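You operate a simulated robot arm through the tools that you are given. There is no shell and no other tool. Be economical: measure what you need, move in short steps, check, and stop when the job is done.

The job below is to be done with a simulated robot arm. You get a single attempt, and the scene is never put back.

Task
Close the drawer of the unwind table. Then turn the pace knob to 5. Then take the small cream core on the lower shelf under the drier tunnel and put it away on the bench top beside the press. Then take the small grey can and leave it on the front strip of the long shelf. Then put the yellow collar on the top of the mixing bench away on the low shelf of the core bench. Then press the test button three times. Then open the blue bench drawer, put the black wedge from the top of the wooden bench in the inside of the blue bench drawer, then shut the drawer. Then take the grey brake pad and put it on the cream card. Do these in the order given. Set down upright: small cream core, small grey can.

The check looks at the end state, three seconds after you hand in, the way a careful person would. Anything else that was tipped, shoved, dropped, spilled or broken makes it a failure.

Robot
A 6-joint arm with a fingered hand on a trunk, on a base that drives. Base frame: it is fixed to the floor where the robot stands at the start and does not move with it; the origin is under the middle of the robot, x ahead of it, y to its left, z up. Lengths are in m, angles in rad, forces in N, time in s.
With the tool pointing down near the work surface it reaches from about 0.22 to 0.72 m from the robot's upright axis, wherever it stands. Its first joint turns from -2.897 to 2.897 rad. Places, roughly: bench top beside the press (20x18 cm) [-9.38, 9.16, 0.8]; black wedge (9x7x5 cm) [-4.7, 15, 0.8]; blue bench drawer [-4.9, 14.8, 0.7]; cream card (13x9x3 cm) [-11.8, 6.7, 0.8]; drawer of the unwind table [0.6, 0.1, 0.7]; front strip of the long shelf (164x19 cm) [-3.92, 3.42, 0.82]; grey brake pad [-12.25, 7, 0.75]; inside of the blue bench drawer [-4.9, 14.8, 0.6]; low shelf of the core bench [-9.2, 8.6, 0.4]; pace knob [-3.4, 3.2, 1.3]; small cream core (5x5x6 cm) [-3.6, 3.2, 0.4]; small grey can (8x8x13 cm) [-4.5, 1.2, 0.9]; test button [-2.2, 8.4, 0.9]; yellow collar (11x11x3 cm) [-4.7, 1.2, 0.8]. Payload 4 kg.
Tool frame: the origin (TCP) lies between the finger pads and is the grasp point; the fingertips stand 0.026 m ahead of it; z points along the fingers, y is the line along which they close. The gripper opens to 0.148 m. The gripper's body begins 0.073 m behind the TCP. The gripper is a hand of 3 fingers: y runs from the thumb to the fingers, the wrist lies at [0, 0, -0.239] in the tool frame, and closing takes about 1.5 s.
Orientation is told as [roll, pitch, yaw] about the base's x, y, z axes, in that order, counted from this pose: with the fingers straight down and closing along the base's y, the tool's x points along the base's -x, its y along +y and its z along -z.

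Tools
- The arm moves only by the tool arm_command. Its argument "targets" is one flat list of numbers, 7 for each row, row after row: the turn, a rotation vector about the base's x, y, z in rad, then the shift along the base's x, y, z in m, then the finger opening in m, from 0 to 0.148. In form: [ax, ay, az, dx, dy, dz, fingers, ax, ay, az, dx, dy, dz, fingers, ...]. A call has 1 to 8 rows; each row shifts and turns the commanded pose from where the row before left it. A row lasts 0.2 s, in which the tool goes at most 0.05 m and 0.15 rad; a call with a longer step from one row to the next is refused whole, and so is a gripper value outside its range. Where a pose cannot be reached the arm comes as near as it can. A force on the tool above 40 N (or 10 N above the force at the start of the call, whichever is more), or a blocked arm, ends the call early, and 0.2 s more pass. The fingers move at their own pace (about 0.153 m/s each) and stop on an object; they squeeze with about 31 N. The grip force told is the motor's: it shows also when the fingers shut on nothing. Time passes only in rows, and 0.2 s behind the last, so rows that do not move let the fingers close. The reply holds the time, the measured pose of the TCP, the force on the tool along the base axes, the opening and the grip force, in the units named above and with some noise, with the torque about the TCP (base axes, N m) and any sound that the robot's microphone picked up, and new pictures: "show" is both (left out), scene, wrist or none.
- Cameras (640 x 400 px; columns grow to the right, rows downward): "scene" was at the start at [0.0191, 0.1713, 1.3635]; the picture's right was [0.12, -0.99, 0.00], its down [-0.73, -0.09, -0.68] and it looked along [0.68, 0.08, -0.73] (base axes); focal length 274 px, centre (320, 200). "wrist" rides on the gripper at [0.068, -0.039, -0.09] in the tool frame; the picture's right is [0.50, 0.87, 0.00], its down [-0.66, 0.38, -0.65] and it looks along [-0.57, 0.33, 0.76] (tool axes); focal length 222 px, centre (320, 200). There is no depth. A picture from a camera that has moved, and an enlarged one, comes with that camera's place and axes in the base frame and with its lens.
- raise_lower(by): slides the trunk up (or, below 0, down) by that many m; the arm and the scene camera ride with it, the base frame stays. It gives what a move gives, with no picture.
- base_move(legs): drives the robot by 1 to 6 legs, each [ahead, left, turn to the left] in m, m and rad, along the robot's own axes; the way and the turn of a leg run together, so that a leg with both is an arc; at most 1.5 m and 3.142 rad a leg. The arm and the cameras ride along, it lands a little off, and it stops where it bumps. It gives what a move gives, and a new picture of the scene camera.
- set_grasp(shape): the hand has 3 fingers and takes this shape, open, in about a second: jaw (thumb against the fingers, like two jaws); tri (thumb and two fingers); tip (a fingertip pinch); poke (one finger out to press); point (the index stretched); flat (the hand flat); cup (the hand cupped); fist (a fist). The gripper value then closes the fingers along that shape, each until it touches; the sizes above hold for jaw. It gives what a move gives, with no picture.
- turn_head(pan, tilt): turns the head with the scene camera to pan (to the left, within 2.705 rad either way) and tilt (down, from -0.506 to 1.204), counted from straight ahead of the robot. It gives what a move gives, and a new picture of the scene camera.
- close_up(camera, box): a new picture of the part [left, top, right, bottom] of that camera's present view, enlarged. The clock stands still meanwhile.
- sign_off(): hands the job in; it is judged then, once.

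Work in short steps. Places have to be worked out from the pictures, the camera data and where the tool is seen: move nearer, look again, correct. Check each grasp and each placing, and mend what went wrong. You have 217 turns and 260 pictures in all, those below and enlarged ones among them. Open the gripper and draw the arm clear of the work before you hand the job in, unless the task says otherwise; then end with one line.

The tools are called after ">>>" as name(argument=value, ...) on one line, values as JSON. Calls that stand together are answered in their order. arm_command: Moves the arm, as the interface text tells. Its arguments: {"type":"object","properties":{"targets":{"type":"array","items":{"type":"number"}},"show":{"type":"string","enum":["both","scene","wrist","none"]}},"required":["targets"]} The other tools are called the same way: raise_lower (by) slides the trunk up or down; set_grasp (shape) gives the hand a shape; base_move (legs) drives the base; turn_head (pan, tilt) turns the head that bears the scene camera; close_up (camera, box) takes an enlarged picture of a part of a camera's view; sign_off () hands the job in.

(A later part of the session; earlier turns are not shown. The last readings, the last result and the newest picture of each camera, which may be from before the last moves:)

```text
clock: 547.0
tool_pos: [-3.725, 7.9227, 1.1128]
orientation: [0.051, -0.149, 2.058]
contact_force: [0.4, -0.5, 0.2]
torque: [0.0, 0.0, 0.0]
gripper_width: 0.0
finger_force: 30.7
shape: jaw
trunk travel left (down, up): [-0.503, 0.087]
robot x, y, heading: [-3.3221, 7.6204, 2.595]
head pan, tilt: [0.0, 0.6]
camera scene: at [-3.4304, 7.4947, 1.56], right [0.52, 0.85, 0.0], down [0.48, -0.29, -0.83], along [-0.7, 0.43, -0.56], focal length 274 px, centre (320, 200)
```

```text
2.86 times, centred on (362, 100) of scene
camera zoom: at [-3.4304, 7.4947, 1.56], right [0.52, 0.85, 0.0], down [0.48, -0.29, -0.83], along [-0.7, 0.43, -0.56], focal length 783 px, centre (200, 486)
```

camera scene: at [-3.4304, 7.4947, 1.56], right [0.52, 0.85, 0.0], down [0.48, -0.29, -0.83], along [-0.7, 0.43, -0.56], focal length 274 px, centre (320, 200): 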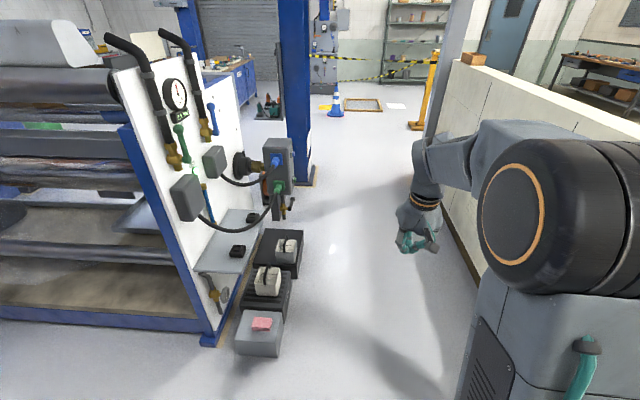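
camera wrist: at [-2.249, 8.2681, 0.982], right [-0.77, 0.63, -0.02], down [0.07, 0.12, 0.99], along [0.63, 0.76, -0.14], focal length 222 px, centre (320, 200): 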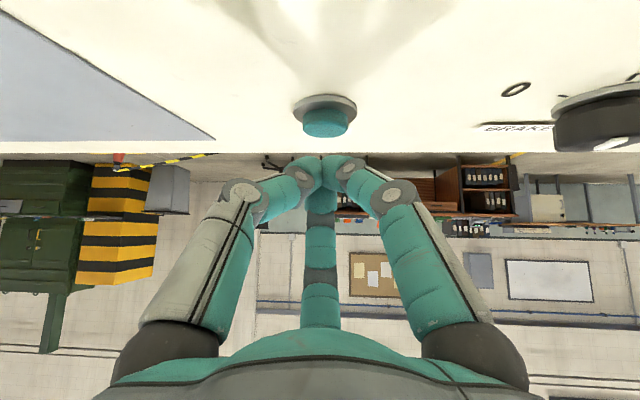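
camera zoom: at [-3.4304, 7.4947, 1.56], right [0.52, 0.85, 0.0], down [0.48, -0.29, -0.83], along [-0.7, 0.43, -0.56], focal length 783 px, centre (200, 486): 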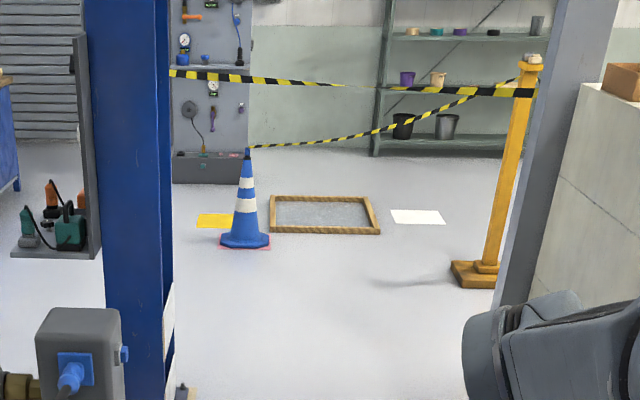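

A tape runs from the silver post across towards the left. I return to the spot by the blue column, reversing through as I came so the arm stays away from the tape.

>>> base_move(legs=[[1.44, -0.18, 0], [1.42, -0.18, 0], [0, 0, -2.345]])

>>> turn_head(pan=2.4, tilt=0.4)

```text
clock: 566.3
tool_pos: [-5.0617, 9.474, 1.1128]
orientation: [0.051, -0.15, -0.237]
contact_force: [0.2, 0.3, -0.7]
torque: [0.02, -0.02, -0.01]
gripper_width: 0.0001
finger_force: 31.3
shape: jaw
trunk travel left (down, up): [-0.503, 0.087]
robot x, y, heading: [-5.5568, 9.3771, 0.299]
head pan, tilt: [0.0, 0.6]
camera scene: at [-5.577, 9.539, 1.56], right [0.29, -0.96, 0.0], down [-0.54, -0.17, -0.83], along [0.79, 0.24, -0.56], focal length 274 px, centre (320, 200)
```

scene: 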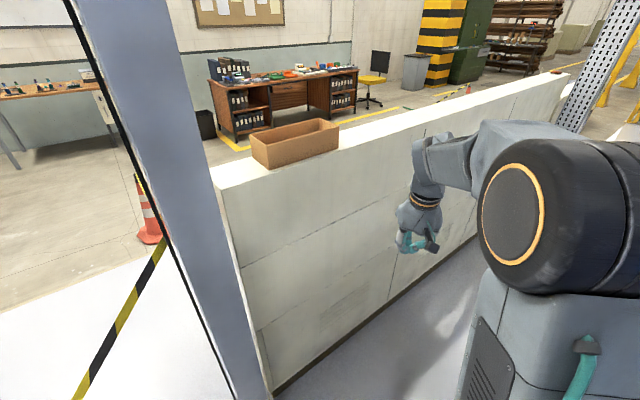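

```text
clock: 568.5
tool_pos: [-5.0615, 9.4749, 1.1139]
orientation: [0.053, -0.151, -0.238]
contact_force: [0.5, -0.3, 0.8]
torque: [-0.02, 0.01, 0.03]
gripper_width: 0.0001
finger_force: 30.6
shape: jaw
trunk travel left (down, up): [-0.503, 0.087]
robot x, y, heading: [-5.5542, 9.3757, 0.301]
head pan, tilt: [2.4, 0.4]
camera scene: at [-5.7451, 9.5529, 1.5782], right [0.43, 0.9, 0.0], down [0.35, -0.17, -0.92], along [-0.83, 0.4, -0.39], focal length 274 px, centre (320, 200)
```

scene: 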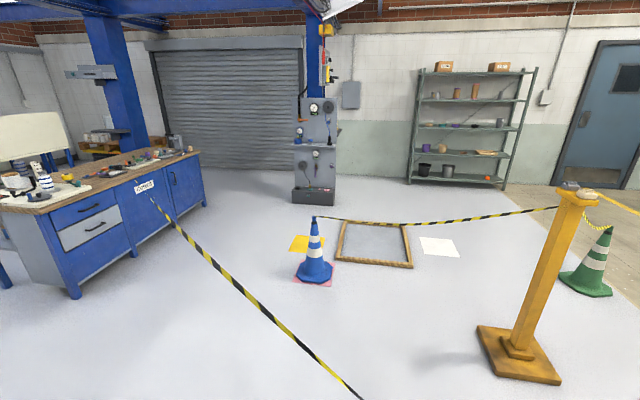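

Now it's clear: the tape runs from the core bench's back to the post, so the way is round the press end of the core bench, past the tool column. I reverse out and return to the lane.

>>> base_move(legs=[[0, 0.09, -0.045], [-1.3, 0, 0], [0, 0, -2.525], [1.35, 0, 0], [1.3, 0, 0], [0, 0, -1.57]])

>>> turn_head(pan=0.0, tilt=0.5)

```text
clock: 598.3
tool_pos: [-8.9793, 7.5262, 1.1124]
orientation: [0.052, -0.15, 1.864]
contact_force: [-0.5, 0.1, 0.3]
torque: [0.01, -0.04, -0.02]
gripper_width: 0.0
finger_force: 31.0
shape: jaw
trunk travel left (down, up): [-0.503, 0.087]
robot x, y, heading: [-8.6428, 7.1484, 2.401]
head pan, tilt: [2.4, 0.4]
camera scene: at [-8.7023, 6.8968, 1.5782], right [-1.0, -0.08, 0.0], down [-0.03, 0.39, -0.92], along [0.08, -0.92, -0.39], focal length 274 px, centre (320, 200)
```

scene: 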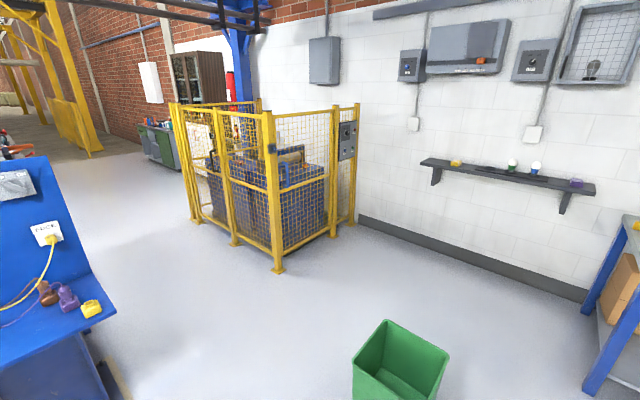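

```text
clock: 600.5
tool_pos: [-8.9799, 7.5261, 1.1132]
orientation: [0.051, -0.149, 1.863]
contact_force: [-1.0, -0.2, 0.3]
torque: [0.01, 0.01, -0.03]
gripper_width: 0.0004
finger_force: 30.8
shape: jaw
trunk travel left (down, up): [-0.503, 0.087]
robot x, y, heading: [-8.6467, 7.1484, 2.401]
head pan, tilt: [0.0, 0.499]
camera scene: at [-8.777, 7.0507, 1.5691], right [0.68, 0.74, 0.0], down [0.35, -0.32, -0.88], along [-0.65, 0.59, -0.48], focal length 274 px, centre (320, 200)
```

scene: 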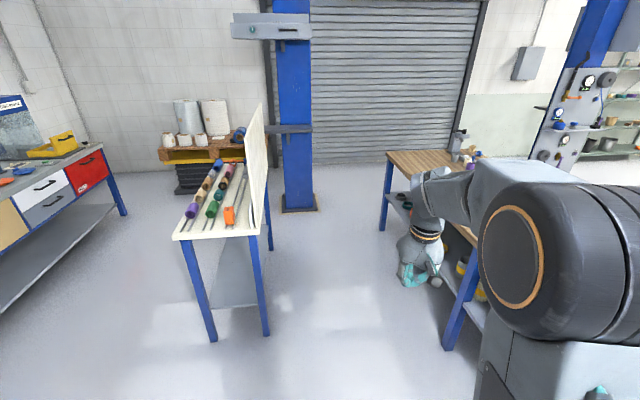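

The lane is clear and there's room past the bench's press end, between the tool column and the shutter. I drive round that way.

>>> base_move(legs=[[1.5, 0, 0], [1.5, 0, 0], [0, 0, -1.54], [1.2, 0.42, 0]])

```text
clock: 612.5
tool_pos: [-10.8025, 9.1551, 1.1135]
orientation: [0.052, -0.151, 1.99]
contact_force: [0.5, -0.6, -0.5]
torque: [0.02, 0.03, 0.0]
gripper_width: 0.0
finger_force: 31.2
shape: jaw
trunk travel left (down, up): [-0.503, 0.087]
robot x, y, heading: [-10.4206, 8.8259, 2.528]
head pan, tilt: [0.0, 0.499]
stopped in leg 2: the robot was blocked; the commanded pose is now the measured one
camera scene: at [-10.5399, 8.7096, 1.5691], right [0.58, 0.82, 0.0], down [0.39, -0.28, -0.88], along [-0.72, 0.51, -0.48], focal length 274 px, centre (320, 200)
```

scene: 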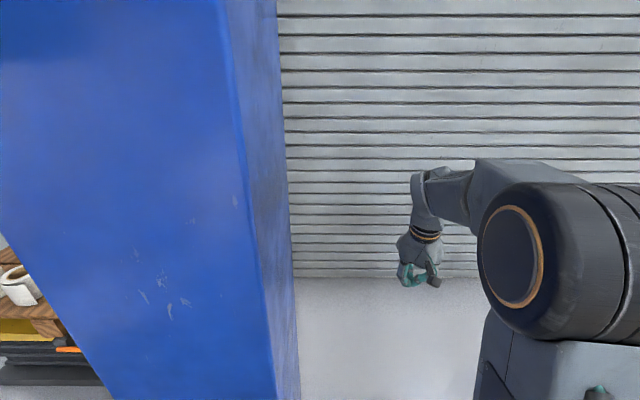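

My left front touched the blue post's base. I back up, straighten, shift 6 cm right and go through the middle of the gap.

>>> base_move(legs=[[-0.3, 0, 0], [0, -0.05, -0.084], [1.0, 0, 0]])

```text
clock: 619.9
tool_pos: [-11.2556, 9.7207, 1.1131]
orientation: [0.051, -0.15, 1.884]
contact_force: [0.0, -0.1, 0.0]
torque: [0.0, -0.05, -0.01]
gripper_width: 0.0
finger_force: 31.2
shape: jaw
trunk travel left (down, up): [-0.503, 0.087]
robot x, y, heading: [-10.909, 9.3457, 2.42]
head pan, tilt: [0.0, 0.499]
camera scene: at [-11.0422, 9.2501, 1.5691], right [0.66, 0.75, 0.0], down [0.36, -0.32, -0.88], along [-0.66, 0.58, -0.48], focal length 274 px, centre (320, 200)
```

scene: 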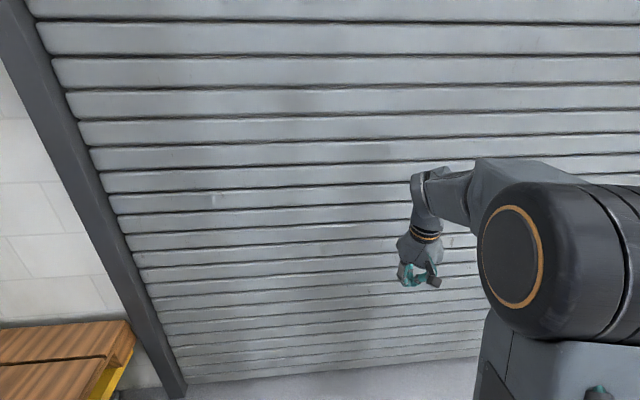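

Through. I turn to +c, pass left of the tool column and continue.

>>> base_move(legs=[[0, 0, -1.56], [1.2, 0.35, 0], [1.4, 0.1, 0]])

```text
clock: 636.5
tool_pos: [-9.2792, 12.0206, 1.1132]
orientation: [0.05, -0.152, 0.379]
contact_force: [0.1, 0.0, -0.2]
torque: [-0.04, 0.01, 0.01]
gripper_width: 0.0001
finger_force: 31.5
shape: jaw
trunk travel left (down, up): [-0.503, 0.087]
robot x, y, heading: [-9.6208, 11.6521, 0.912]
head pan, tilt: [0.0, 0.499]
camera scene: at [-9.737, 11.7771, 1.5688], right [0.79, -0.61, 0.0], down [-0.29, -0.38, -0.88], along [0.54, 0.7, -0.48], focal length 274 px, centre (320, 200)
```

scene: 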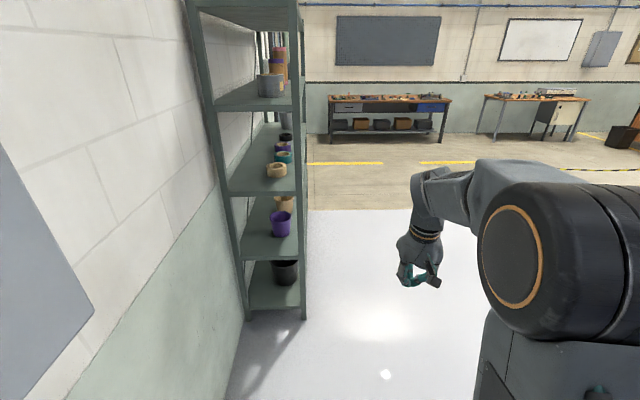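

The workbench with the blue drawer is ahead right. I drive diagonally to stand about 0.8 m in front of the drawer.

>>> base_move(legs=[[0.77, -0.26, 0], [0.77, -0.26, 0], [0.97, -0.45, 0], [0.97, -0.45, 0], [0.9, -0.42, 0.03]])

>>> turn_head(pan=0.1, tilt=0.75)

```text
clock: 637.2
tool_pos: [-9.279, 12.0208, 1.113]
orientation: [0.051, -0.15, 0.379]
contact_force: [0.6, 0.2, 0.4]
torque: [-0.02, -0.05, 0.03]
gripper_width: 0.0001
finger_force: 31.0
shape: jaw
trunk travel left (down, up): [-0.503, 0.087]
robot x, y, heading: [-9.6235, 11.6519, 0.913]
head pan, tilt: [0.0, 0.499]
stopped in leg 1: the robot was blocked; the commanded pose is now the measured one
camera scene: at [-9.7364, 11.7769, 1.569], right [0.79, -0.61, 0.0], down [-0.29, -0.38, -0.88], along [0.54, 0.7, -0.48], focal length 274 px, centre (320, 200)
```

scene: 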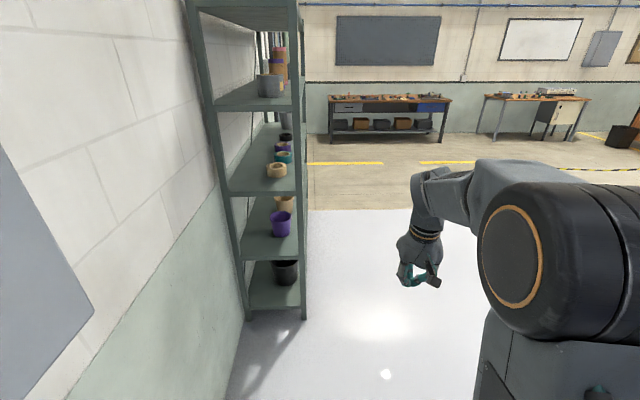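

```text
clock: 638.0
tool_pos: [-9.2799, 12.0204, 1.1134]
orientation: [0.052, -0.15, 0.378]
contact_force: [-0.4, -0.7, 0.3]
torque: [-0.03, -0.02, -0.01]
gripper_width: 0.0001
finger_force: 31.3
shape: jaw
trunk travel left (down, up): [-0.503, 0.087]
robot x, y, heading: [-9.6232, 11.6543, 0.913]
head pan, tilt: [0.099, 0.75]
camera scene: at [-9.7482, 11.7753, 1.547], right [0.85, -0.53, 0.0], down [-0.36, -0.58, -0.73], along [0.39, 0.62, -0.68], focal length 274 px, centre (320, 200)
```

scene: 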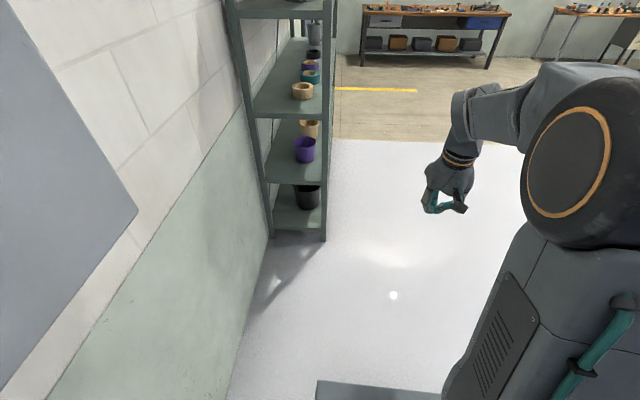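

The tool column is right beside me. I go straight ahead 0.6 m first, then diagonally.

>>> base_move(legs=[[0.58, 0, 0], [0.5, -0.45, 0], [0.5, -0.3, 0], [0.95, -0.4, 0], [0.95, -0.4, 0], [0.7, -0.3, 0.03]])

```text
clock: 639.3
tool_pos: [-9.1969, 12.1249, 1.0573]
orientation: [0.012, -0.09, 0.374]
contact_force: [-0.2, -0.7, -1.0]
torque: [0.08, 0.0, 0.02]
gripper_width: 0.0002
finger_force: 30.9
shape: jaw
trunk travel left (down, up): [-0.503, 0.087]
robot x, y, heading: [-9.5849, 11.704, 0.909]
head pan, tilt: [0.099, 0.75]
stopped in leg 1: the robot was blocked; the commanded pose is now the measured one
camera scene: at [-9.7348, 11.7989, 1.5514], right [0.84, -0.54, 0.01], down [-0.35, -0.56, -0.75], along [0.4, 0.63, -0.66], focal length 274 px, centre (320, 200)
```

scene: 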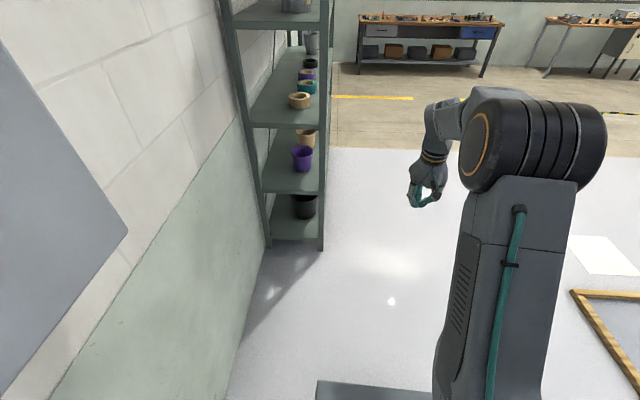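

The arm's elbow is rubbing against the tool column on my right. I ease left 0.12, then forward.

>>> base_move(legs=[[0, 0.12, 0]])

>>> turn_head(pan=-1.2, tilt=0.6)

```text
clock: 640.1
tool_pos: [-9.1752, 12.1337, 1.0281]
orientation: [-0.009, -0.059, 0.353]
contact_force: [-0.7, -0.2, -0.8]
torque: [0.05, -0.03, -0.02]
gripper_width: 0.0
finger_force: 31.3
shape: jaw
trunk travel left (down, up): [-0.503, 0.087]
robot x, y, heading: [-9.5977, 11.6817, 0.884]
head pan, tilt: [0.099, 0.75]
stopped in leg 1: the robot was blocked; the commanded pose is now the measured one
camera scene: at [-9.7277, 11.8112, 1.5469], right [0.83, -0.56, 0.01], down [-0.37, -0.57, -0.73], along [0.41, 0.61, -0.68], focal length 274 px, centre (320, 200)
```

scene: 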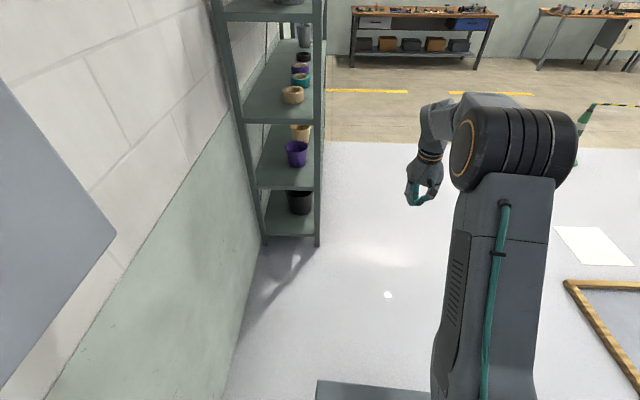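

```text
clock: 641.5
tool_pos: [-9.1807, 12.131, 1.0339]
orientation: [-0.004, -0.069, 0.358]
contact_force: [0.1, 0.6, 0.5]
torque: [0.0, 0.0, -0.01]
gripper_width: 0.0
finger_force: 31.1
shape: jaw
trunk travel left (down, up): [-0.503, 0.087]
robot x, y, heading: [-9.6001, 11.6846, 0.884]
head pan, tilt: [-1.201, 0.6]
camera scene: at [-9.6902, 11.7127, 1.5601], right [-0.31, -0.95, 0.0], down [-0.53, 0.18, -0.83], along [0.79, -0.25, -0.56], focal length 274 px, centre (320, 200)
```

scene: 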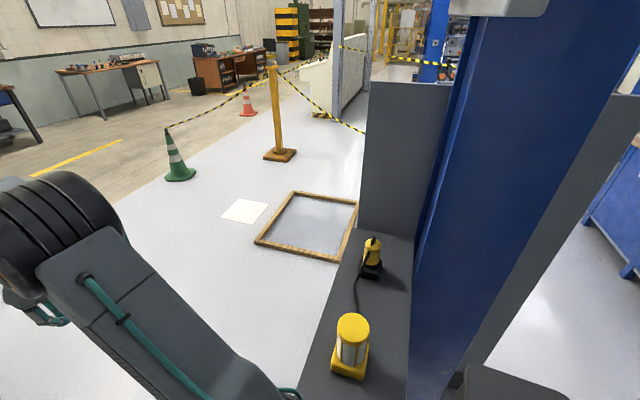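

A grey box with lamps sits right beside my base. I back up 0.3, shift left 0.2 and look at clearance.

>>> base_move(legs=[[-0.3, 0, 0], [0, 0.17, 0]])

```text
clock: 644.7
tool_pos: [-9.4982, 12.0071, 1.0326]
orientation: [0.001, -0.065, 0.357]
contact_force: [0.0, 0.8, 0.9]
torque: [0.0, -0.01, -0.01]
gripper_width: 0.0002
finger_force: 31.6
shape: jaw
trunk travel left (down, up): [-0.503, 0.087]
robot x, y, heading: [-9.9185, 11.5667, 0.889]
head pan, tilt: [-1.201, 0.6]
camera scene: at [-9.9996, 11.5934, 1.56], right [-0.31, -0.95, 0.0], down [-0.54, 0.17, -0.83], along [0.78, -0.25, -0.56], focal length 274 px, centre (320, 200)
```

scene: 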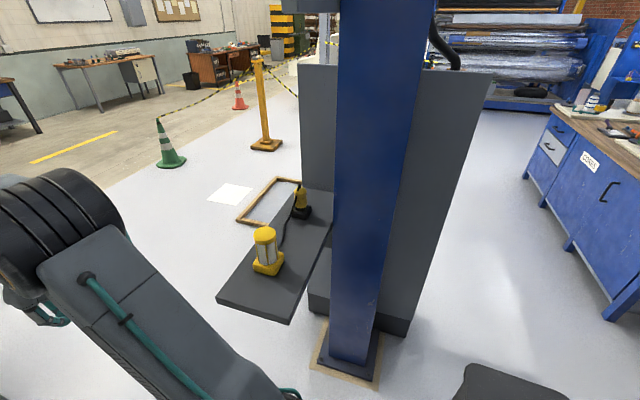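

The culprit is a small shelf with two lamps jutting from the column at about arm height (edge a≈14.78, up to c≈2.97); the lamps still stand. I pass it further left.

>>> base_move(legs=[[0, 0.08, 0], [0.95, 0, 0], [0, -0.6, 0]])

```text
clock: 653.4
tool_pos: [-8.4784, 12.4219, 1.033]
orientation: [0.0, -0.065, 0.348]
contact_force: [-0.1, -0.8, 0.7]
torque: [0.01, 0.02, 0.02]
gripper_width: 0.0001
finger_force: 30.9
shape: jaw
trunk travel left (down, up): [-0.503, 0.087]
robot x, y, heading: [-8.9072, 11.9837, 0.874]
head pan, tilt: [-1.201, 0.6]
camera scene: at [-8.9842, 12.0131, 1.56], right [-0.32, -0.95, 0.0], down [-0.54, 0.18, -0.83], along [0.78, -0.26, -0.56], focal length 274 px, centre (320, 200)
```

scene: 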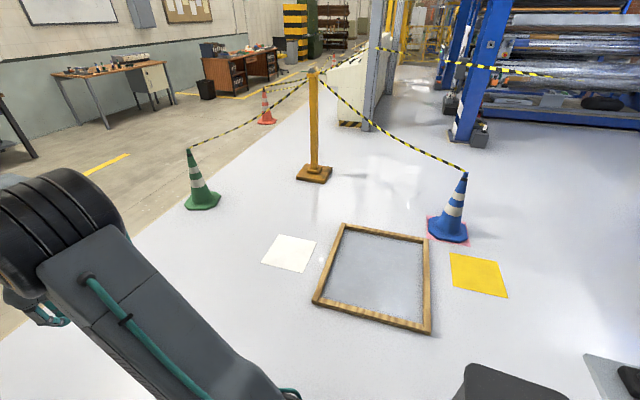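

Clear of it, lamps untouched. Now I drive on to the workbench.

>>> base_move(legs=[[0.9, 0, 0], [0.98, -0.45, 0], [0.98, -0.45, 0], [0.95, -0.44, 0.06]])

>>> turn_head(pan=0.1, tilt=0.7)

```text
clock: 673.5
tool_pos: [-5.0354, 14.5421, 1.0337]
orientation: [-0.001, -0.064, 0.398]
contact_force: [1.1, 0.1, 0.1]
torque: [-0.01, 0.0, -0.01]
gripper_width: 0.0
finger_force: 31.2
shape: jaw
trunk travel left (down, up): [-0.503, 0.087]
robot x, y, heading: [-5.4382, 14.0846, 0.923]
head pan, tilt: [-1.201, 0.6]
camera scene: at [-5.5208, 14.109, 1.56], right [-0.27, -0.96, 0.0], down [-0.54, 0.15, -0.83], along [0.79, -0.23, -0.56], focal length 274 px, centre (320, 200)
```

scene: 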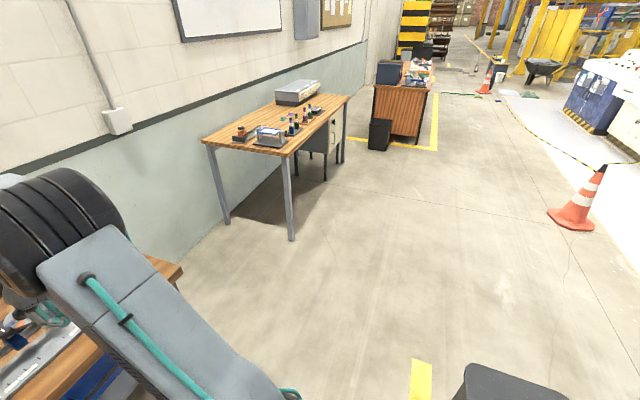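

```text
clock: 674.9
tool_pos: [-5.0354, 14.542, 1.0347]
orientation: [-0.001, -0.066, 0.396]
contact_force: [-0.8, -0.9, 0.0]
torque: [0.01, 0.0, 0.0]
gripper_width: 0.0
finger_force: 31.0
shape: jaw
trunk travel left (down, up): [-0.503, 0.087]
robot x, y, heading: [-5.4375, 14.0872, 0.925]
head pan, tilt: [0.099, 0.7]
camera scene: at [-5.5617, 14.2057, 1.5514], right [0.85, -0.52, 0.0], down [-0.34, -0.55, -0.76], along [0.4, 0.65, -0.64], focal length 274 px, centre (320, 200)
```

scene: 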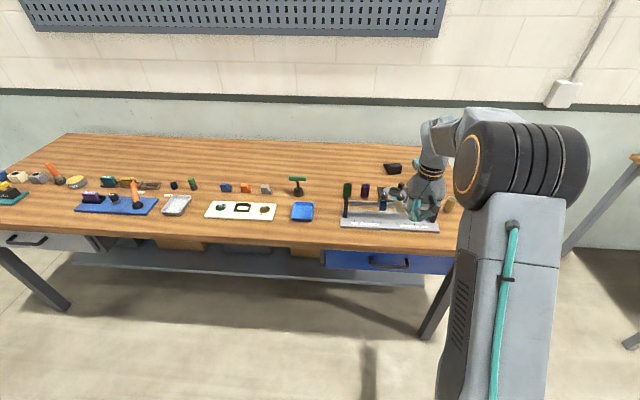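

The bench, its blue drawer with bar handle, and the black wedge on top are in view. I enlarge the drawer front.

>>> close_up(camera="scene", box=[310, 210, 470, 310])

```text
4.00 times, centred on (390, 260) of scene
camera zoom: at [-5.5617, 14.2057, 1.5514], right [0.85, -0.52, 0.0], down [-0.34, -0.55, -0.76], along [0.4, 0.65, -0.64], focal length 1096 px, centre (40, -40)
```

zoom: 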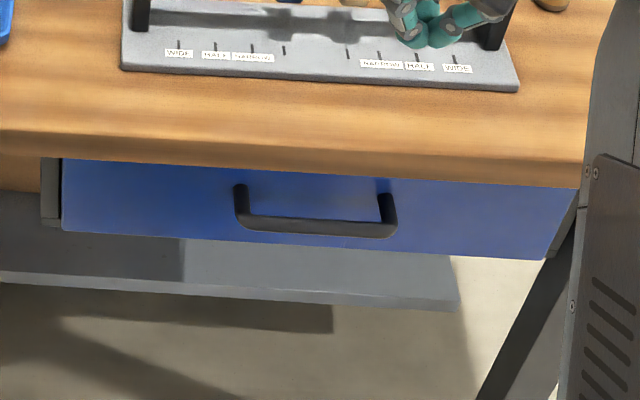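

The bar handle is about 14 cm wide, standing 4 cm off the front, near (-5.007,14.609,0.69). I step back 0.15, lower the trunk and pitch the hand 45° for hooking it from above.

>>> base_move(legs=[[-0.16, 0, 0]])

>>> raise_lower(by=-0.2)

>>> arm_command(targets=[0.1127, -0.0896, 0, 0, 0, 0, 0.05, 0.1127, -0.0896, 0, 0, 0, 0, 0.05, 0.1127, -0.0896, 0, 0.01, 0.012, 0, 0.05, 0.1127, -0.0896, 0, 0.01, 0.012, 0, 0.05, 0.1127, -0.0896, 0, 0.01, 0.012, 0, 0.05, 0, 0, 0, 0, 0, 0, 0.05])

```text
clock: 676.4
tool_pos: [-5.1337, 14.4132, 1.0336]
orientation: [0.001, -0.064, 0.396]
contact_force: [-1.3, 0.6, -0.4]
torque: [-0.01, 0.0, -0.02]
gripper_width: 0.0
finger_force: 30.5
shape: jaw
trunk travel left (down, up): [-0.503, 0.087]
robot x, y, heading: [-5.5326, 13.9524, 0.927]
head pan, tilt: [0.099, 0.7]
camera scene: at [-5.6593, 14.0764, 1.5514], right [0.85, -0.52, 0.0], down [-0.33, -0.55, -0.77], along [0.4, 0.65, -0.64], focal length 274 px, centre (320, 200)
```

scene: 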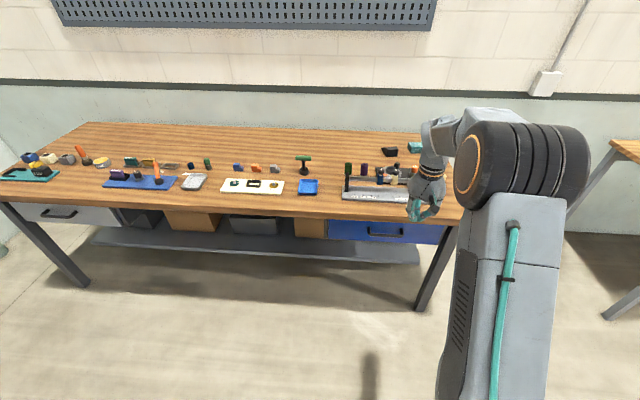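

```text
clock: 678.5
tool_pos: [-5.1319, 14.412, 0.8337]
orientation: [0.0, -0.065, 0.396]
contact_force: [-0.6, -0.2, -0.4]
torque: [-0.01, 0.01, -0.01]
gripper_width: 0.0
finger_force: 30.7
shape: jaw
trunk travel left (down, up): [-0.303, 0.287]
robot x, y, heading: [-5.5368, 13.9556, 0.921]
head pan, tilt: [0.099, 0.7]
```

```text
clock: 679.9
tool_pos: [-5.1026, 14.4443, 0.8352]
orientation: [0.389, -0.658, 0.246]
contact_force: [-0.4, 0.7, -0.2]
torque: [-0.01, 0.01, -0.01]
gripper_width: 0.0496
finger_force: 0.0
shape: jaw
out of reach, approached as far as the arm can: row 5
trunk travel left (down, up): [-0.303, 0.287]
robot x, y, heading: [-5.5377, 13.951, 0.926]
head pan, tilt: [0.099, 0.7]
camera scene: at [-5.6591, 14.0766, 1.3514], right [0.85, -0.52, 0.0], down [-0.34, -0.55, -0.76], along [0.4, 0.65, -0.64], focal length 274 px, centre (320, 200)
camera wrist: at [-5.1796, 14.3523, 0.8461], right [-0.77, 0.63, -0.05], down [0.03, 0.11, 0.99], along [0.63, 0.77, -0.11], focal length 222 px, centre (320, 200)
```

scene: 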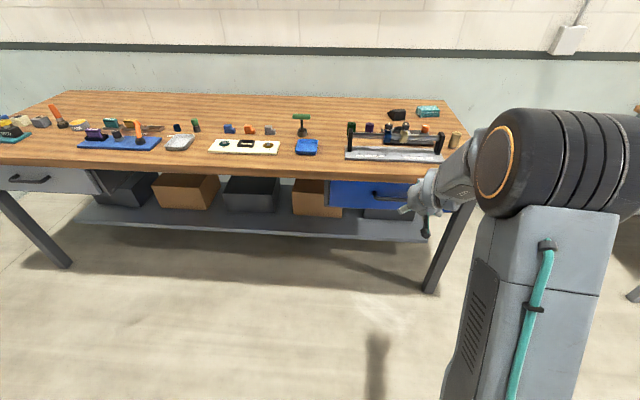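
wrist: 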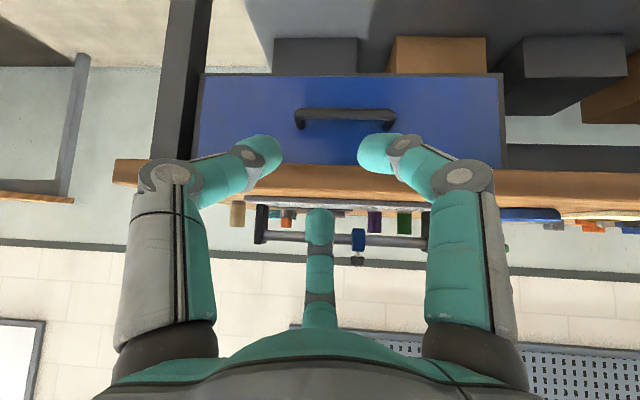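

Both cameras agree: bar at (-5.007,14.614,0.69). I move to 12 cm short of it along the tool axis.

>>> arm_command(targets=[0, 0, 0, 0.0137, 0.036, -0.0193, 0.05, 0, 0, 0, 0.0137, 0.036, -0.0193, 0.05, 0, 0, 0, 0.0137, 0.036, -0.0193, 0.05, 0, 0, 0, 0, 0, 0, 0.05], show="wrist")

```text
clock: 680.9
tool_pos: [-5.0637, 14.5534, 0.7745]
orientation: [0.422, -0.677, 0.235]
contact_force: [-0.3, -0.8, -0.2]
torque: [0.0, 0.03, 0.01]
gripper_width: 0.0496
finger_force: 0.0
shape: jaw
trunk travel left (down, up): [-0.303, 0.287]
robot x, y, heading: [-5.5385, 13.9533, 0.926]
head pan, tilt: [0.099, 0.7]
camera wrist: at [-5.1385, 14.4608, 0.7835], right [-0.78, 0.63, -0.04], down [0.02, 0.09, 1.0], along [0.63, 0.78, -0.08], focal length 222 px, centre (320, 200)
```

wrist: 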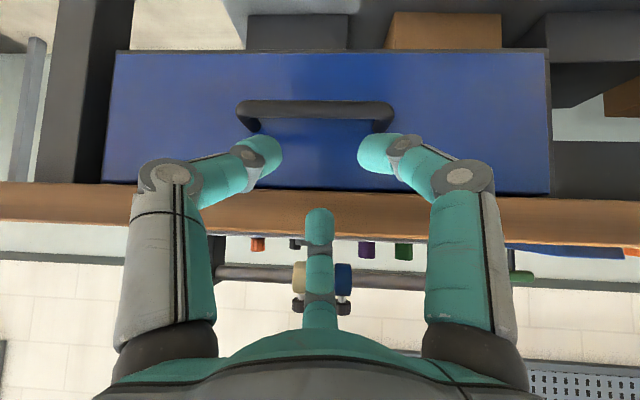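

The bar lies right on the tool axis, 0.12 m ahead. I advance 0.09 and look.

>>> arm_command(targets=[0, 0, 0, 0.014, 0.0155, -0.0218, 0.055, 0, 0, 0, 0.014, 0.0155, -0.0218, 0.055, 0, 0, 0, 0.014, 0.0155, -0.0218, 0.055, 0, 0, 0, 0, 0, 0, 0.055], show="wrist")

```text
clock: 681.9
tool_pos: [-5.026, 14.5938, 0.705]
orientation: [0.424, -0.68, 0.233]
contact_force: [-17.8, -22.7, -5.7]
torque: [1.12, -0.83, 0.04]
gripper_width: 0.0499
finger_force: 0.1
shape: jaw
out of reach, approached as far as the arm can: row 3
trunk travel left (down, up): [-0.303, 0.287]
robot x, y, heading: [-5.5377, 13.9523, 0.927]
head pan, tilt: [0.099, 0.7]
camera wrist: at [-5.1016, 14.4999, 0.7139], right [-0.78, 0.63, -0.04], down [0.02, 0.08, 1.0], along [0.63, 0.77, -0.08], focal length 222 px, centre (320, 200)
```

wrist: 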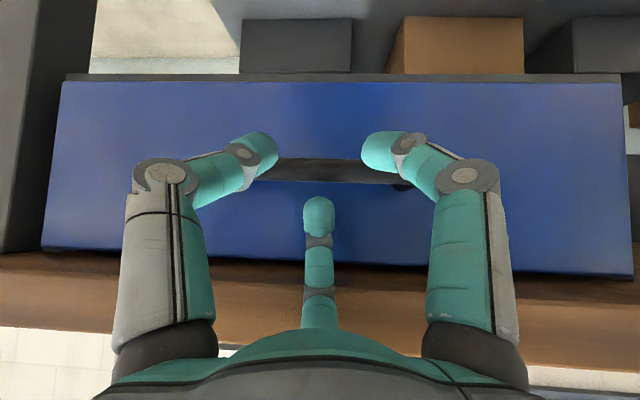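

The far digit touches the drawer front with the bar between the digits. I back off 4 mm and close on the bar.

>>> arm_command(targets=[0, 0, 0, -0.003, -0.004, -0.006, 0.055, 0, 0, 0, 0, 0, 0, 0.03, 0, 0, 0, 0, 0, 0, 0.01, 0, 0, 0, 0, 0, 0, 0, 0, 0, 0, 0, 0, 0, 0], show="wrist")

```text
clock: 683.1
tool_pos: [-5.0261, 14.5898, 0.6997]
orientation: [0.419, -0.675, 0.236]
contact_force: [-0.6, -1.4, -2.0]
torque: [-0.05, 0.07, 0.02]
gripper_width: 0.0003
finger_force: 30.7
shape: jaw
trunk travel left (down, up): [-0.303, 0.287]
robot x, y, heading: [-5.5385, 13.9552, 0.932]
head pan, tilt: [0.099, 0.7]
camera wrist: at [-5.1033, 14.4973, 0.7088], right [-0.78, 0.63, -0.04], down [0.02, 0.09, 1.0], along [0.63, 0.77, -0.08], focal length 222 px, centre (320, 200)
```

wrist: 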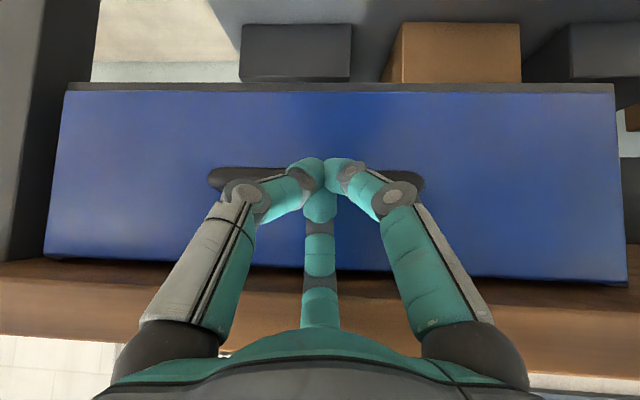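

The tips closed in front of the bar; the gap behind it is too small for hooking. I back off and level the hand so one digit goes above and two below the bar.

>>> arm_command(targets=[0, 0, 0, -0.014, -0.016, 0.0215, 0.05, 0, 0, 0, -0.014, -0.016, 0.0215, 0.05, 0.098, -0.0778, 0, -0.01, -0.012, -0.01, 0.05, 0.098, -0.0778, 0, -0.01, -0.012, -0.01, 0.05, 0.098, -0.0778, 0, -0.01, -0.012, -0.01, 0.05, 0.098, -0.0778, 0, -0.01, -0.012, -0.015, 0.05], show="wrist")

```text
clock: 684.5
tool_pos: [-5.086, 14.5086, 0.7003]
orientation: [0.909, -0.987, -0.158]
contact_force: [0.2, -0.2, -0.2]
torque: [-0.04, 0.0, 0.0]
gripper_width: 0.0499
finger_force: 0.1
shape: jaw
out of reach, approached as far as the arm can: row 3
trunk travel left (down, up): [-0.303, 0.287]
robot x, y, heading: [-5.5406, 13.9549, 0.927]
head pan, tilt: [0.099, 0.7]
camera wrist: at [-5.1595, 14.4237, 0.6562], right [-0.75, 0.66, -0.04], down [-0.27, -0.24, 0.93], along [0.6, 0.71, 0.36], focal length 222 px, centre (320, 200)
```

wrist: 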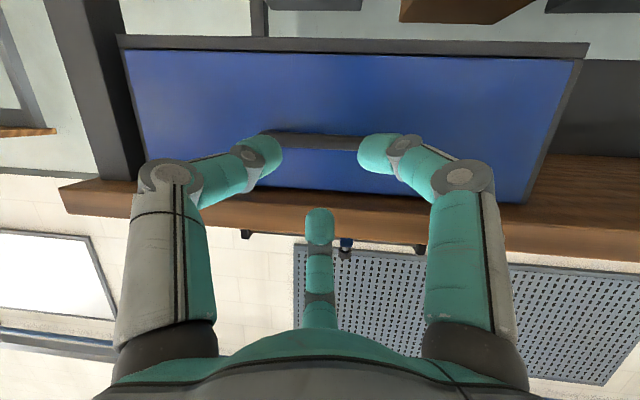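

Now nearly level; the bar is 0.125 m ahead and 2.3 cm above the axis. I rise 1.8 cm and advance 0.11 along the axis.

>>> arm_command(targets=[0, 0, 0, 0, 0, 0.018, 0.055, 0, 0, 0, 0.0173, 0.0192, -0.009, 0.055, 0, 0, 0, 0.0173, 0.0192, -0.009, 0.055, 0, 0, 0, 0.0173, 0.0192, -0.009, 0.055, 0, 0, 0, 0.0158, 0.0175, -0.0083, 0.055], show="wrist")

```text
clock: 685.7
tool_pos: [-5.0211, 14.5853, 0.6837]
orientation: [0.908, -0.988, -0.156]
contact_force: [0.6, -0.4, -0.4]
torque: [-0.01, 0.0, 0.01]
gripper_width: 0.0545
finger_force: 0.0
shape: jaw
trunk travel left (down, up): [-0.303, 0.287]
robot x, y, heading: [-5.5389, 13.9472, 0.925]
head pan, tilt: [0.099, 0.7]
camera wrist: at [-5.0937, 14.5, 0.6403], right [-0.75, 0.66, -0.04], down [-0.27, -0.24, 0.93], along [0.6, 0.71, 0.36], focal length 222 px, centre (320, 200)
```

wrist: 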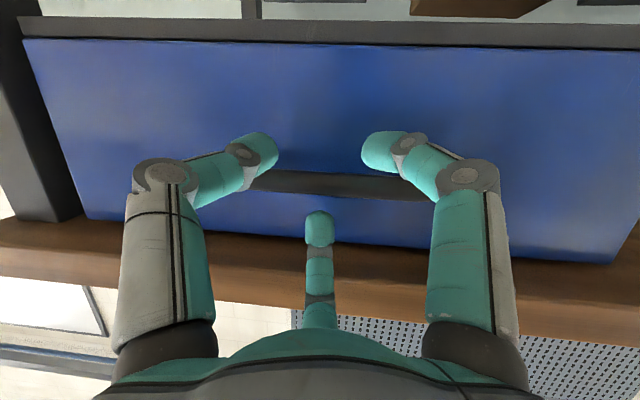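

The bar is now between the upper digit and the two lower ones. I advance 1.2 cm more and close.

>>> arm_command(targets=[0, 0, 0, 0.0076, 0.0084, -0.004, 0.055, 0, 0, 0, 0, 0, 0, 0.03, 0, 0, 0, 0, 0, 0, 0.01, 0, 0, 0, 0, 0, 0, 0, 0, 0, 0, 0, 0, 0, 0], show="wrist")

```text
clock: 686.9
tool_pos: [-5.0127, 14.5936, 0.6817]
orientation: [0.91, -0.988, -0.159]
contact_force: [2.3, 1.2, 3.7]
torque: [0.05, -0.06, -0.02]
gripper_width: 0.0069
finger_force: 31.6
shape: jaw
trunk travel left (down, up): [-0.303, 0.287]
robot x, y, heading: [-5.5387, 13.9532, 0.921]
head pan, tilt: [0.099, 0.7]
camera wrist: at [-5.0856, 14.5083, 0.6362], right [-0.75, 0.66, -0.04], down [-0.27, -0.24, 0.93], along [0.6, 0.71, 0.36], focal length 222 px, centre (320, 200)
```

wrist: 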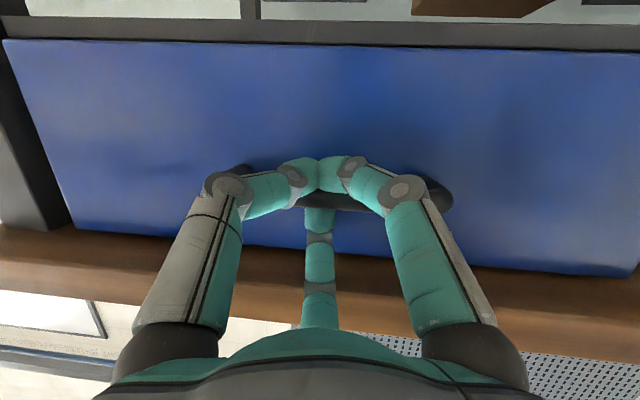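

Gripped on the bar. I pull back with the arm first to check that the drawer follows.

>>> arm_command(targets=[0, 0, 0, -0.006, -0.008, 0, 0, 0, 0, 0, -0.006, -0.008, 0, 0, 0, 0, 0, -0.006, -0.008, 0, 0, 0, 0, 0, -0.006, -0.008, 0, 0, 0, 0, 0, -0.006, -0.008, 0, 0, 0, 0, 0, -0.006, -0.008, 0, 0], show="wrist")

```text
clock: 688.3
tool_pos: [-5.0476, 14.5455, 0.6805]
orientation: [0.909, -0.991, -0.159]
contact_force: [-0.7, 1.0, 5.7]
torque: [0.14, -0.12, 0.01]
gripper_width: 0.0068
finger_force: 30.6
shape: jaw
trunk travel left (down, up): [-0.303, 0.287]
robot x, y, heading: [-5.5378, 13.9556, 0.922]
head pan, tilt: [0.099, 0.7]
camera wrist: at [-5.1199, 14.4602, 0.6358], right [-0.75, 0.66, -0.04], down [-0.27, -0.24, 0.93], along [0.6, 0.71, 0.36], focal length 222 px, centre (320, 200)
```

wrist: 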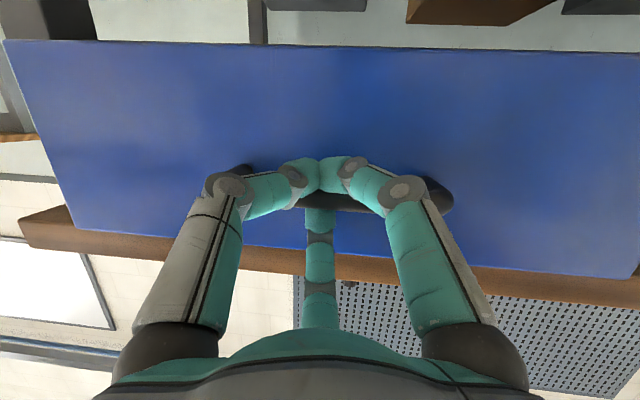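

The drawer comes along. I pull it open the rest of the way with the base (0.16 m).

>>> base_move(legs=[[-0.08, 0, 0], [-0.08, 0, 0]])

```text
clock: 690.0
tool_pos: [-5.1428, 14.4149, 0.6804]
orientation: [0.908, -0.989, -0.163]
contact_force: [7.4, -4.3, 7.8]
torque: [0.08, -0.13, -0.16]
gripper_width: 0.0072
finger_force: 31.4
shape: jaw
trunk travel left (down, up): [-0.303, 0.287]
robot x, y, heading: [-5.633, 13.8248, 0.921]
head pan, tilt: [0.099, 0.7]
camera scene: at [-5.7567, 13.9466, 1.3515], right [0.85, -0.52, 0.0], down [-0.34, -0.55, -0.77], along [0.4, 0.65, -0.64], focal length 274 px, centre (320, 200)
```

scene: 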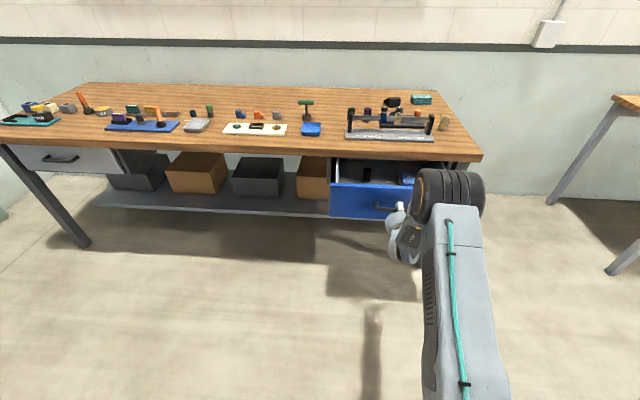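

The drawer is open about 0.22 m. I release the handle and back off.

>>> arm_command(targets=[0, 0, 0, 0, 0, 0, 0.04, 0, 0, 0, 0, 0, 0, 0.06, 0, 0, 0, -0.016, -0.0175, 0.008, 0.06, 0, 0, 0, -0.02, -0.022, 0.01, 0.06, 0, 0, 0, -0.02, -0.022, 0.02, 0.06, 0, 0, 0, -0.01, -0.012, 0.035, 0.06], show="none")

>>> raise_lower(by=0.38)

>>> close_up(camera="scene", box=[300, 100, 492, 220])

```text
clock: 691.5
tool_pos: [-5.2079, 14.3404, 0.7505]
orientation: [0.908, -0.99, -0.16]
contact_force: [0.2, -0.2, -0.6]
torque: [0.0, 0.0, 0.01]
gripper_width: 0.0596
finger_force: 0.1
shape: jaw
trunk travel left (down, up): [-0.303, 0.287]
robot x, y, heading: [-5.6329, 13.8232, 0.921]
head pan, tilt: [0.099, 0.7]
```

```text
clock: 694.3
tool_pos: [-5.2073, 14.3417, 1.0379]
orientation: [0.911, -0.989, -0.163]
contact_force: [0.0, 0.0, 0.0]
torque: [0.01, -0.01, 0.0]
gripper_width: 0.0596
finger_force: 0.0
shape: jaw
out of reach, approached as far as the arm can: row 1
trunk travel left (down, up): [-0.59, 0.0]
robot x, y, heading: [-5.6345, 13.8265, 0.922]
head pan, tilt: [0.099, 0.7]
```

```text
3.33 times, centred on (396, 160) of scene
camera zoom: at [-5.7568, 13.9473, 1.6383], right [0.85, -0.52, 0.0], down [-0.34, -0.55, -0.76], along [0.4, 0.65, -0.64], focal length 914 px, centre (67, 333)
```

zoom: 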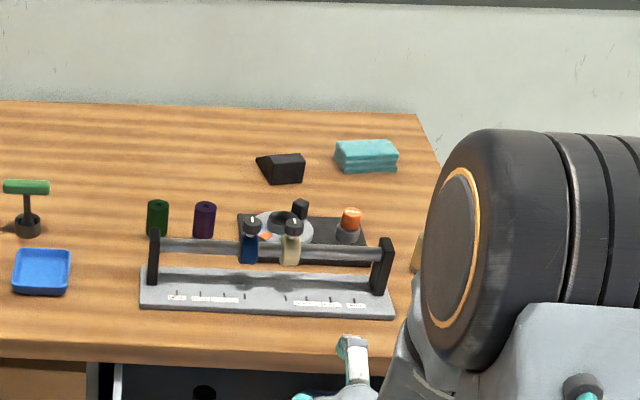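

The wedge is at about (-4.69,14.956). The base is low enough to go under the open drawer, so I raise the hand, drive forward 0.55 m and look down at the wedge.

>>> arm_command(targets=[-0.098, 0.0778, 0, 0, 0, 0.04, 0.1, -0.098, 0.0778, 0, 0, 0, 0.04, 0.1, -0.098, 0.0778, 0, 0, 0, 0.04, 0.1, -0.098, 0.0778, 0, 0, 0, 0.04, 0.1], show="none")

>>> base_move(legs=[[0.3, 0, 0], [0.24, 0, 0]])

>>> close_up(camera="wrist", box=[0, 0, 640, 400])

```text
clock: 695.3
tool_pos: [-5.2194, 14.3604, 1.1754]
orientation: [0.502, -0.708, 0.219]
contact_force: [-0.3, -0.7, 0.2]
torque: [-0.01, 0.01, 0.0]
gripper_width: 0.0998
finger_force: 0.0
shape: jaw
out of reach, approached as far as the arm can: row 3, 4
trunk travel left (down, up): [-0.59, 0.0]
robot x, y, heading: [-5.6341, 13.8237, 0.916]
head pan, tilt: [0.099, 0.7]
```

```text
clock: 698.8
tool_pos: [-4.8933, 14.7924, 1.1735]
orientation: [0.501, -0.708, 0.222]
contact_force: [0.0, -0.1, 0.1]
torque: [0.02, -0.02, 0.0]
gripper_width: 0.0998
finger_force: 0.1
shape: jaw
trunk travel left (down, up): [-0.59, 0.0]
robot x, y, heading: [-5.3112, 14.2555, 0.922]
head pan, tilt: [0.099, 0.7]
camera scene: at [-5.4311, 14.3775, 1.6383], right [0.85, -0.52, 0.0], down [-0.34, -0.55, -0.76], along [0.4, 0.65, -0.64], focal length 274 px, centre (320, 200)
```

scene: 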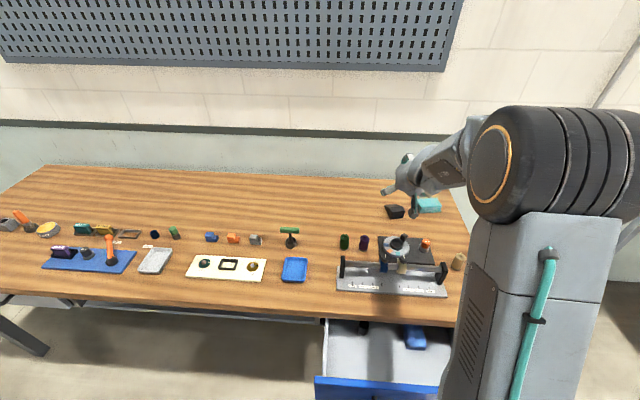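

```text
1.00 times, centred on (320, 200) of wrist (not enlarged: the box is as wide or as high as the picture)
camera zoom: at [-4.966, 14.6954, 1.1751], right [-0.8, 0.6, -0.01], down [0.0, 0.02, 1.0], along [0.6, 0.8, -0.02], focal length 222 px, centre (320, 200)
```

zoom: 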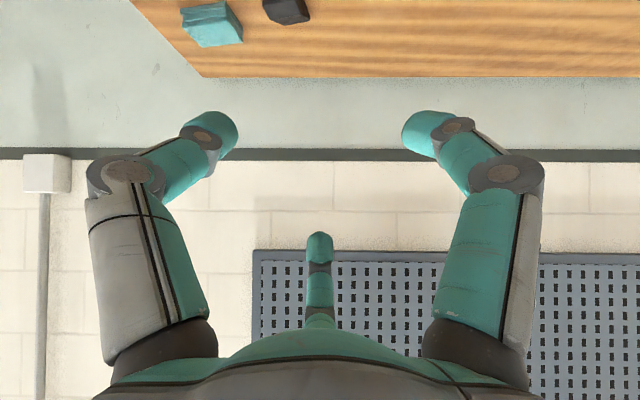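

The wedge needs a near-vertical grasp and is 0.95 m away from here, too far. I'll go round to the bench's right end, where it's about 0.75 m away.

>>> base_move(legs=[[-0.35, 0, 0], [0, -0.8, 0], [0.9, 0, 0], [0, 0, 1.6]])

>>> turn_head(pan=-0.3, tilt=0.8)

```text
clock: 713.2
tool_pos: [-4.9015, 14.6184, 1.1739]
orientation: [0.503, -0.707, 1.849]
contact_force: [-0.5, -0.5, 0.6]
torque: [0.05, 0.02, -0.01]
gripper_width: 0.0998
finger_force: 0.0
shape: jaw
trunk travel left (down, up): [-0.59, 0.0]
robot x, y, heading: [-4.3434, 14.2328, 2.556]
head pan, tilt: [0.099, 0.7]
camera scene: at [-4.4576, 14.1055, 1.6384], right [0.47, 0.88, 0.0], down [0.57, -0.3, -0.76], along [-0.67, 0.36, -0.64], focal length 274 px, centre (320, 200)
```

scene: 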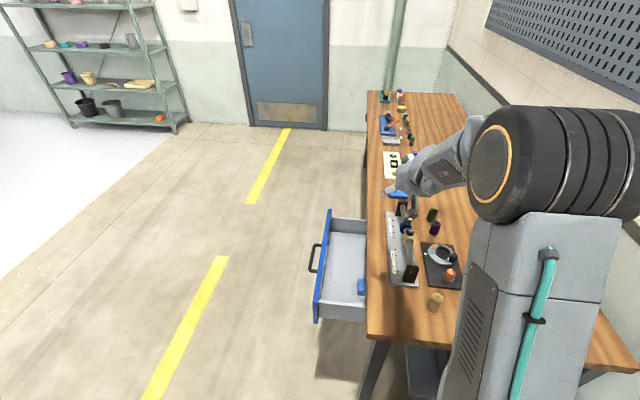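

```text
clock: 714.1
tool_pos: [-4.9008, 14.6176, 1.1745]
orientation: [0.502, -0.706, 1.847]
contact_force: [-0.1, -0.3, 0.0]
torque: [0.02, -0.03, 0.0]
gripper_width: 0.0995
finger_force: 0.1
shape: jaw
trunk travel left (down, up): [-0.59, 0.0]
robot x, y, heading: [-4.3488, 14.229, 2.554]
head pan, tilt: [-0.3, 0.799]
camera scene: at [-4.4335, 14.1281, 1.6301], right [0.78, 0.63, 0.0], down [0.45, -0.56, -0.7], along [-0.44, 0.54, -0.72], focal length 274 px, centre (320, 200)
```

scene: 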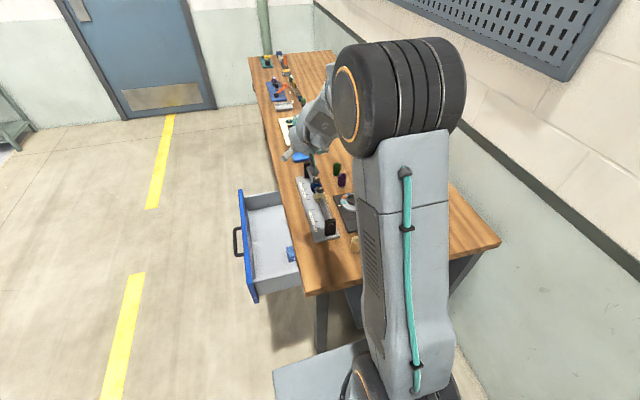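

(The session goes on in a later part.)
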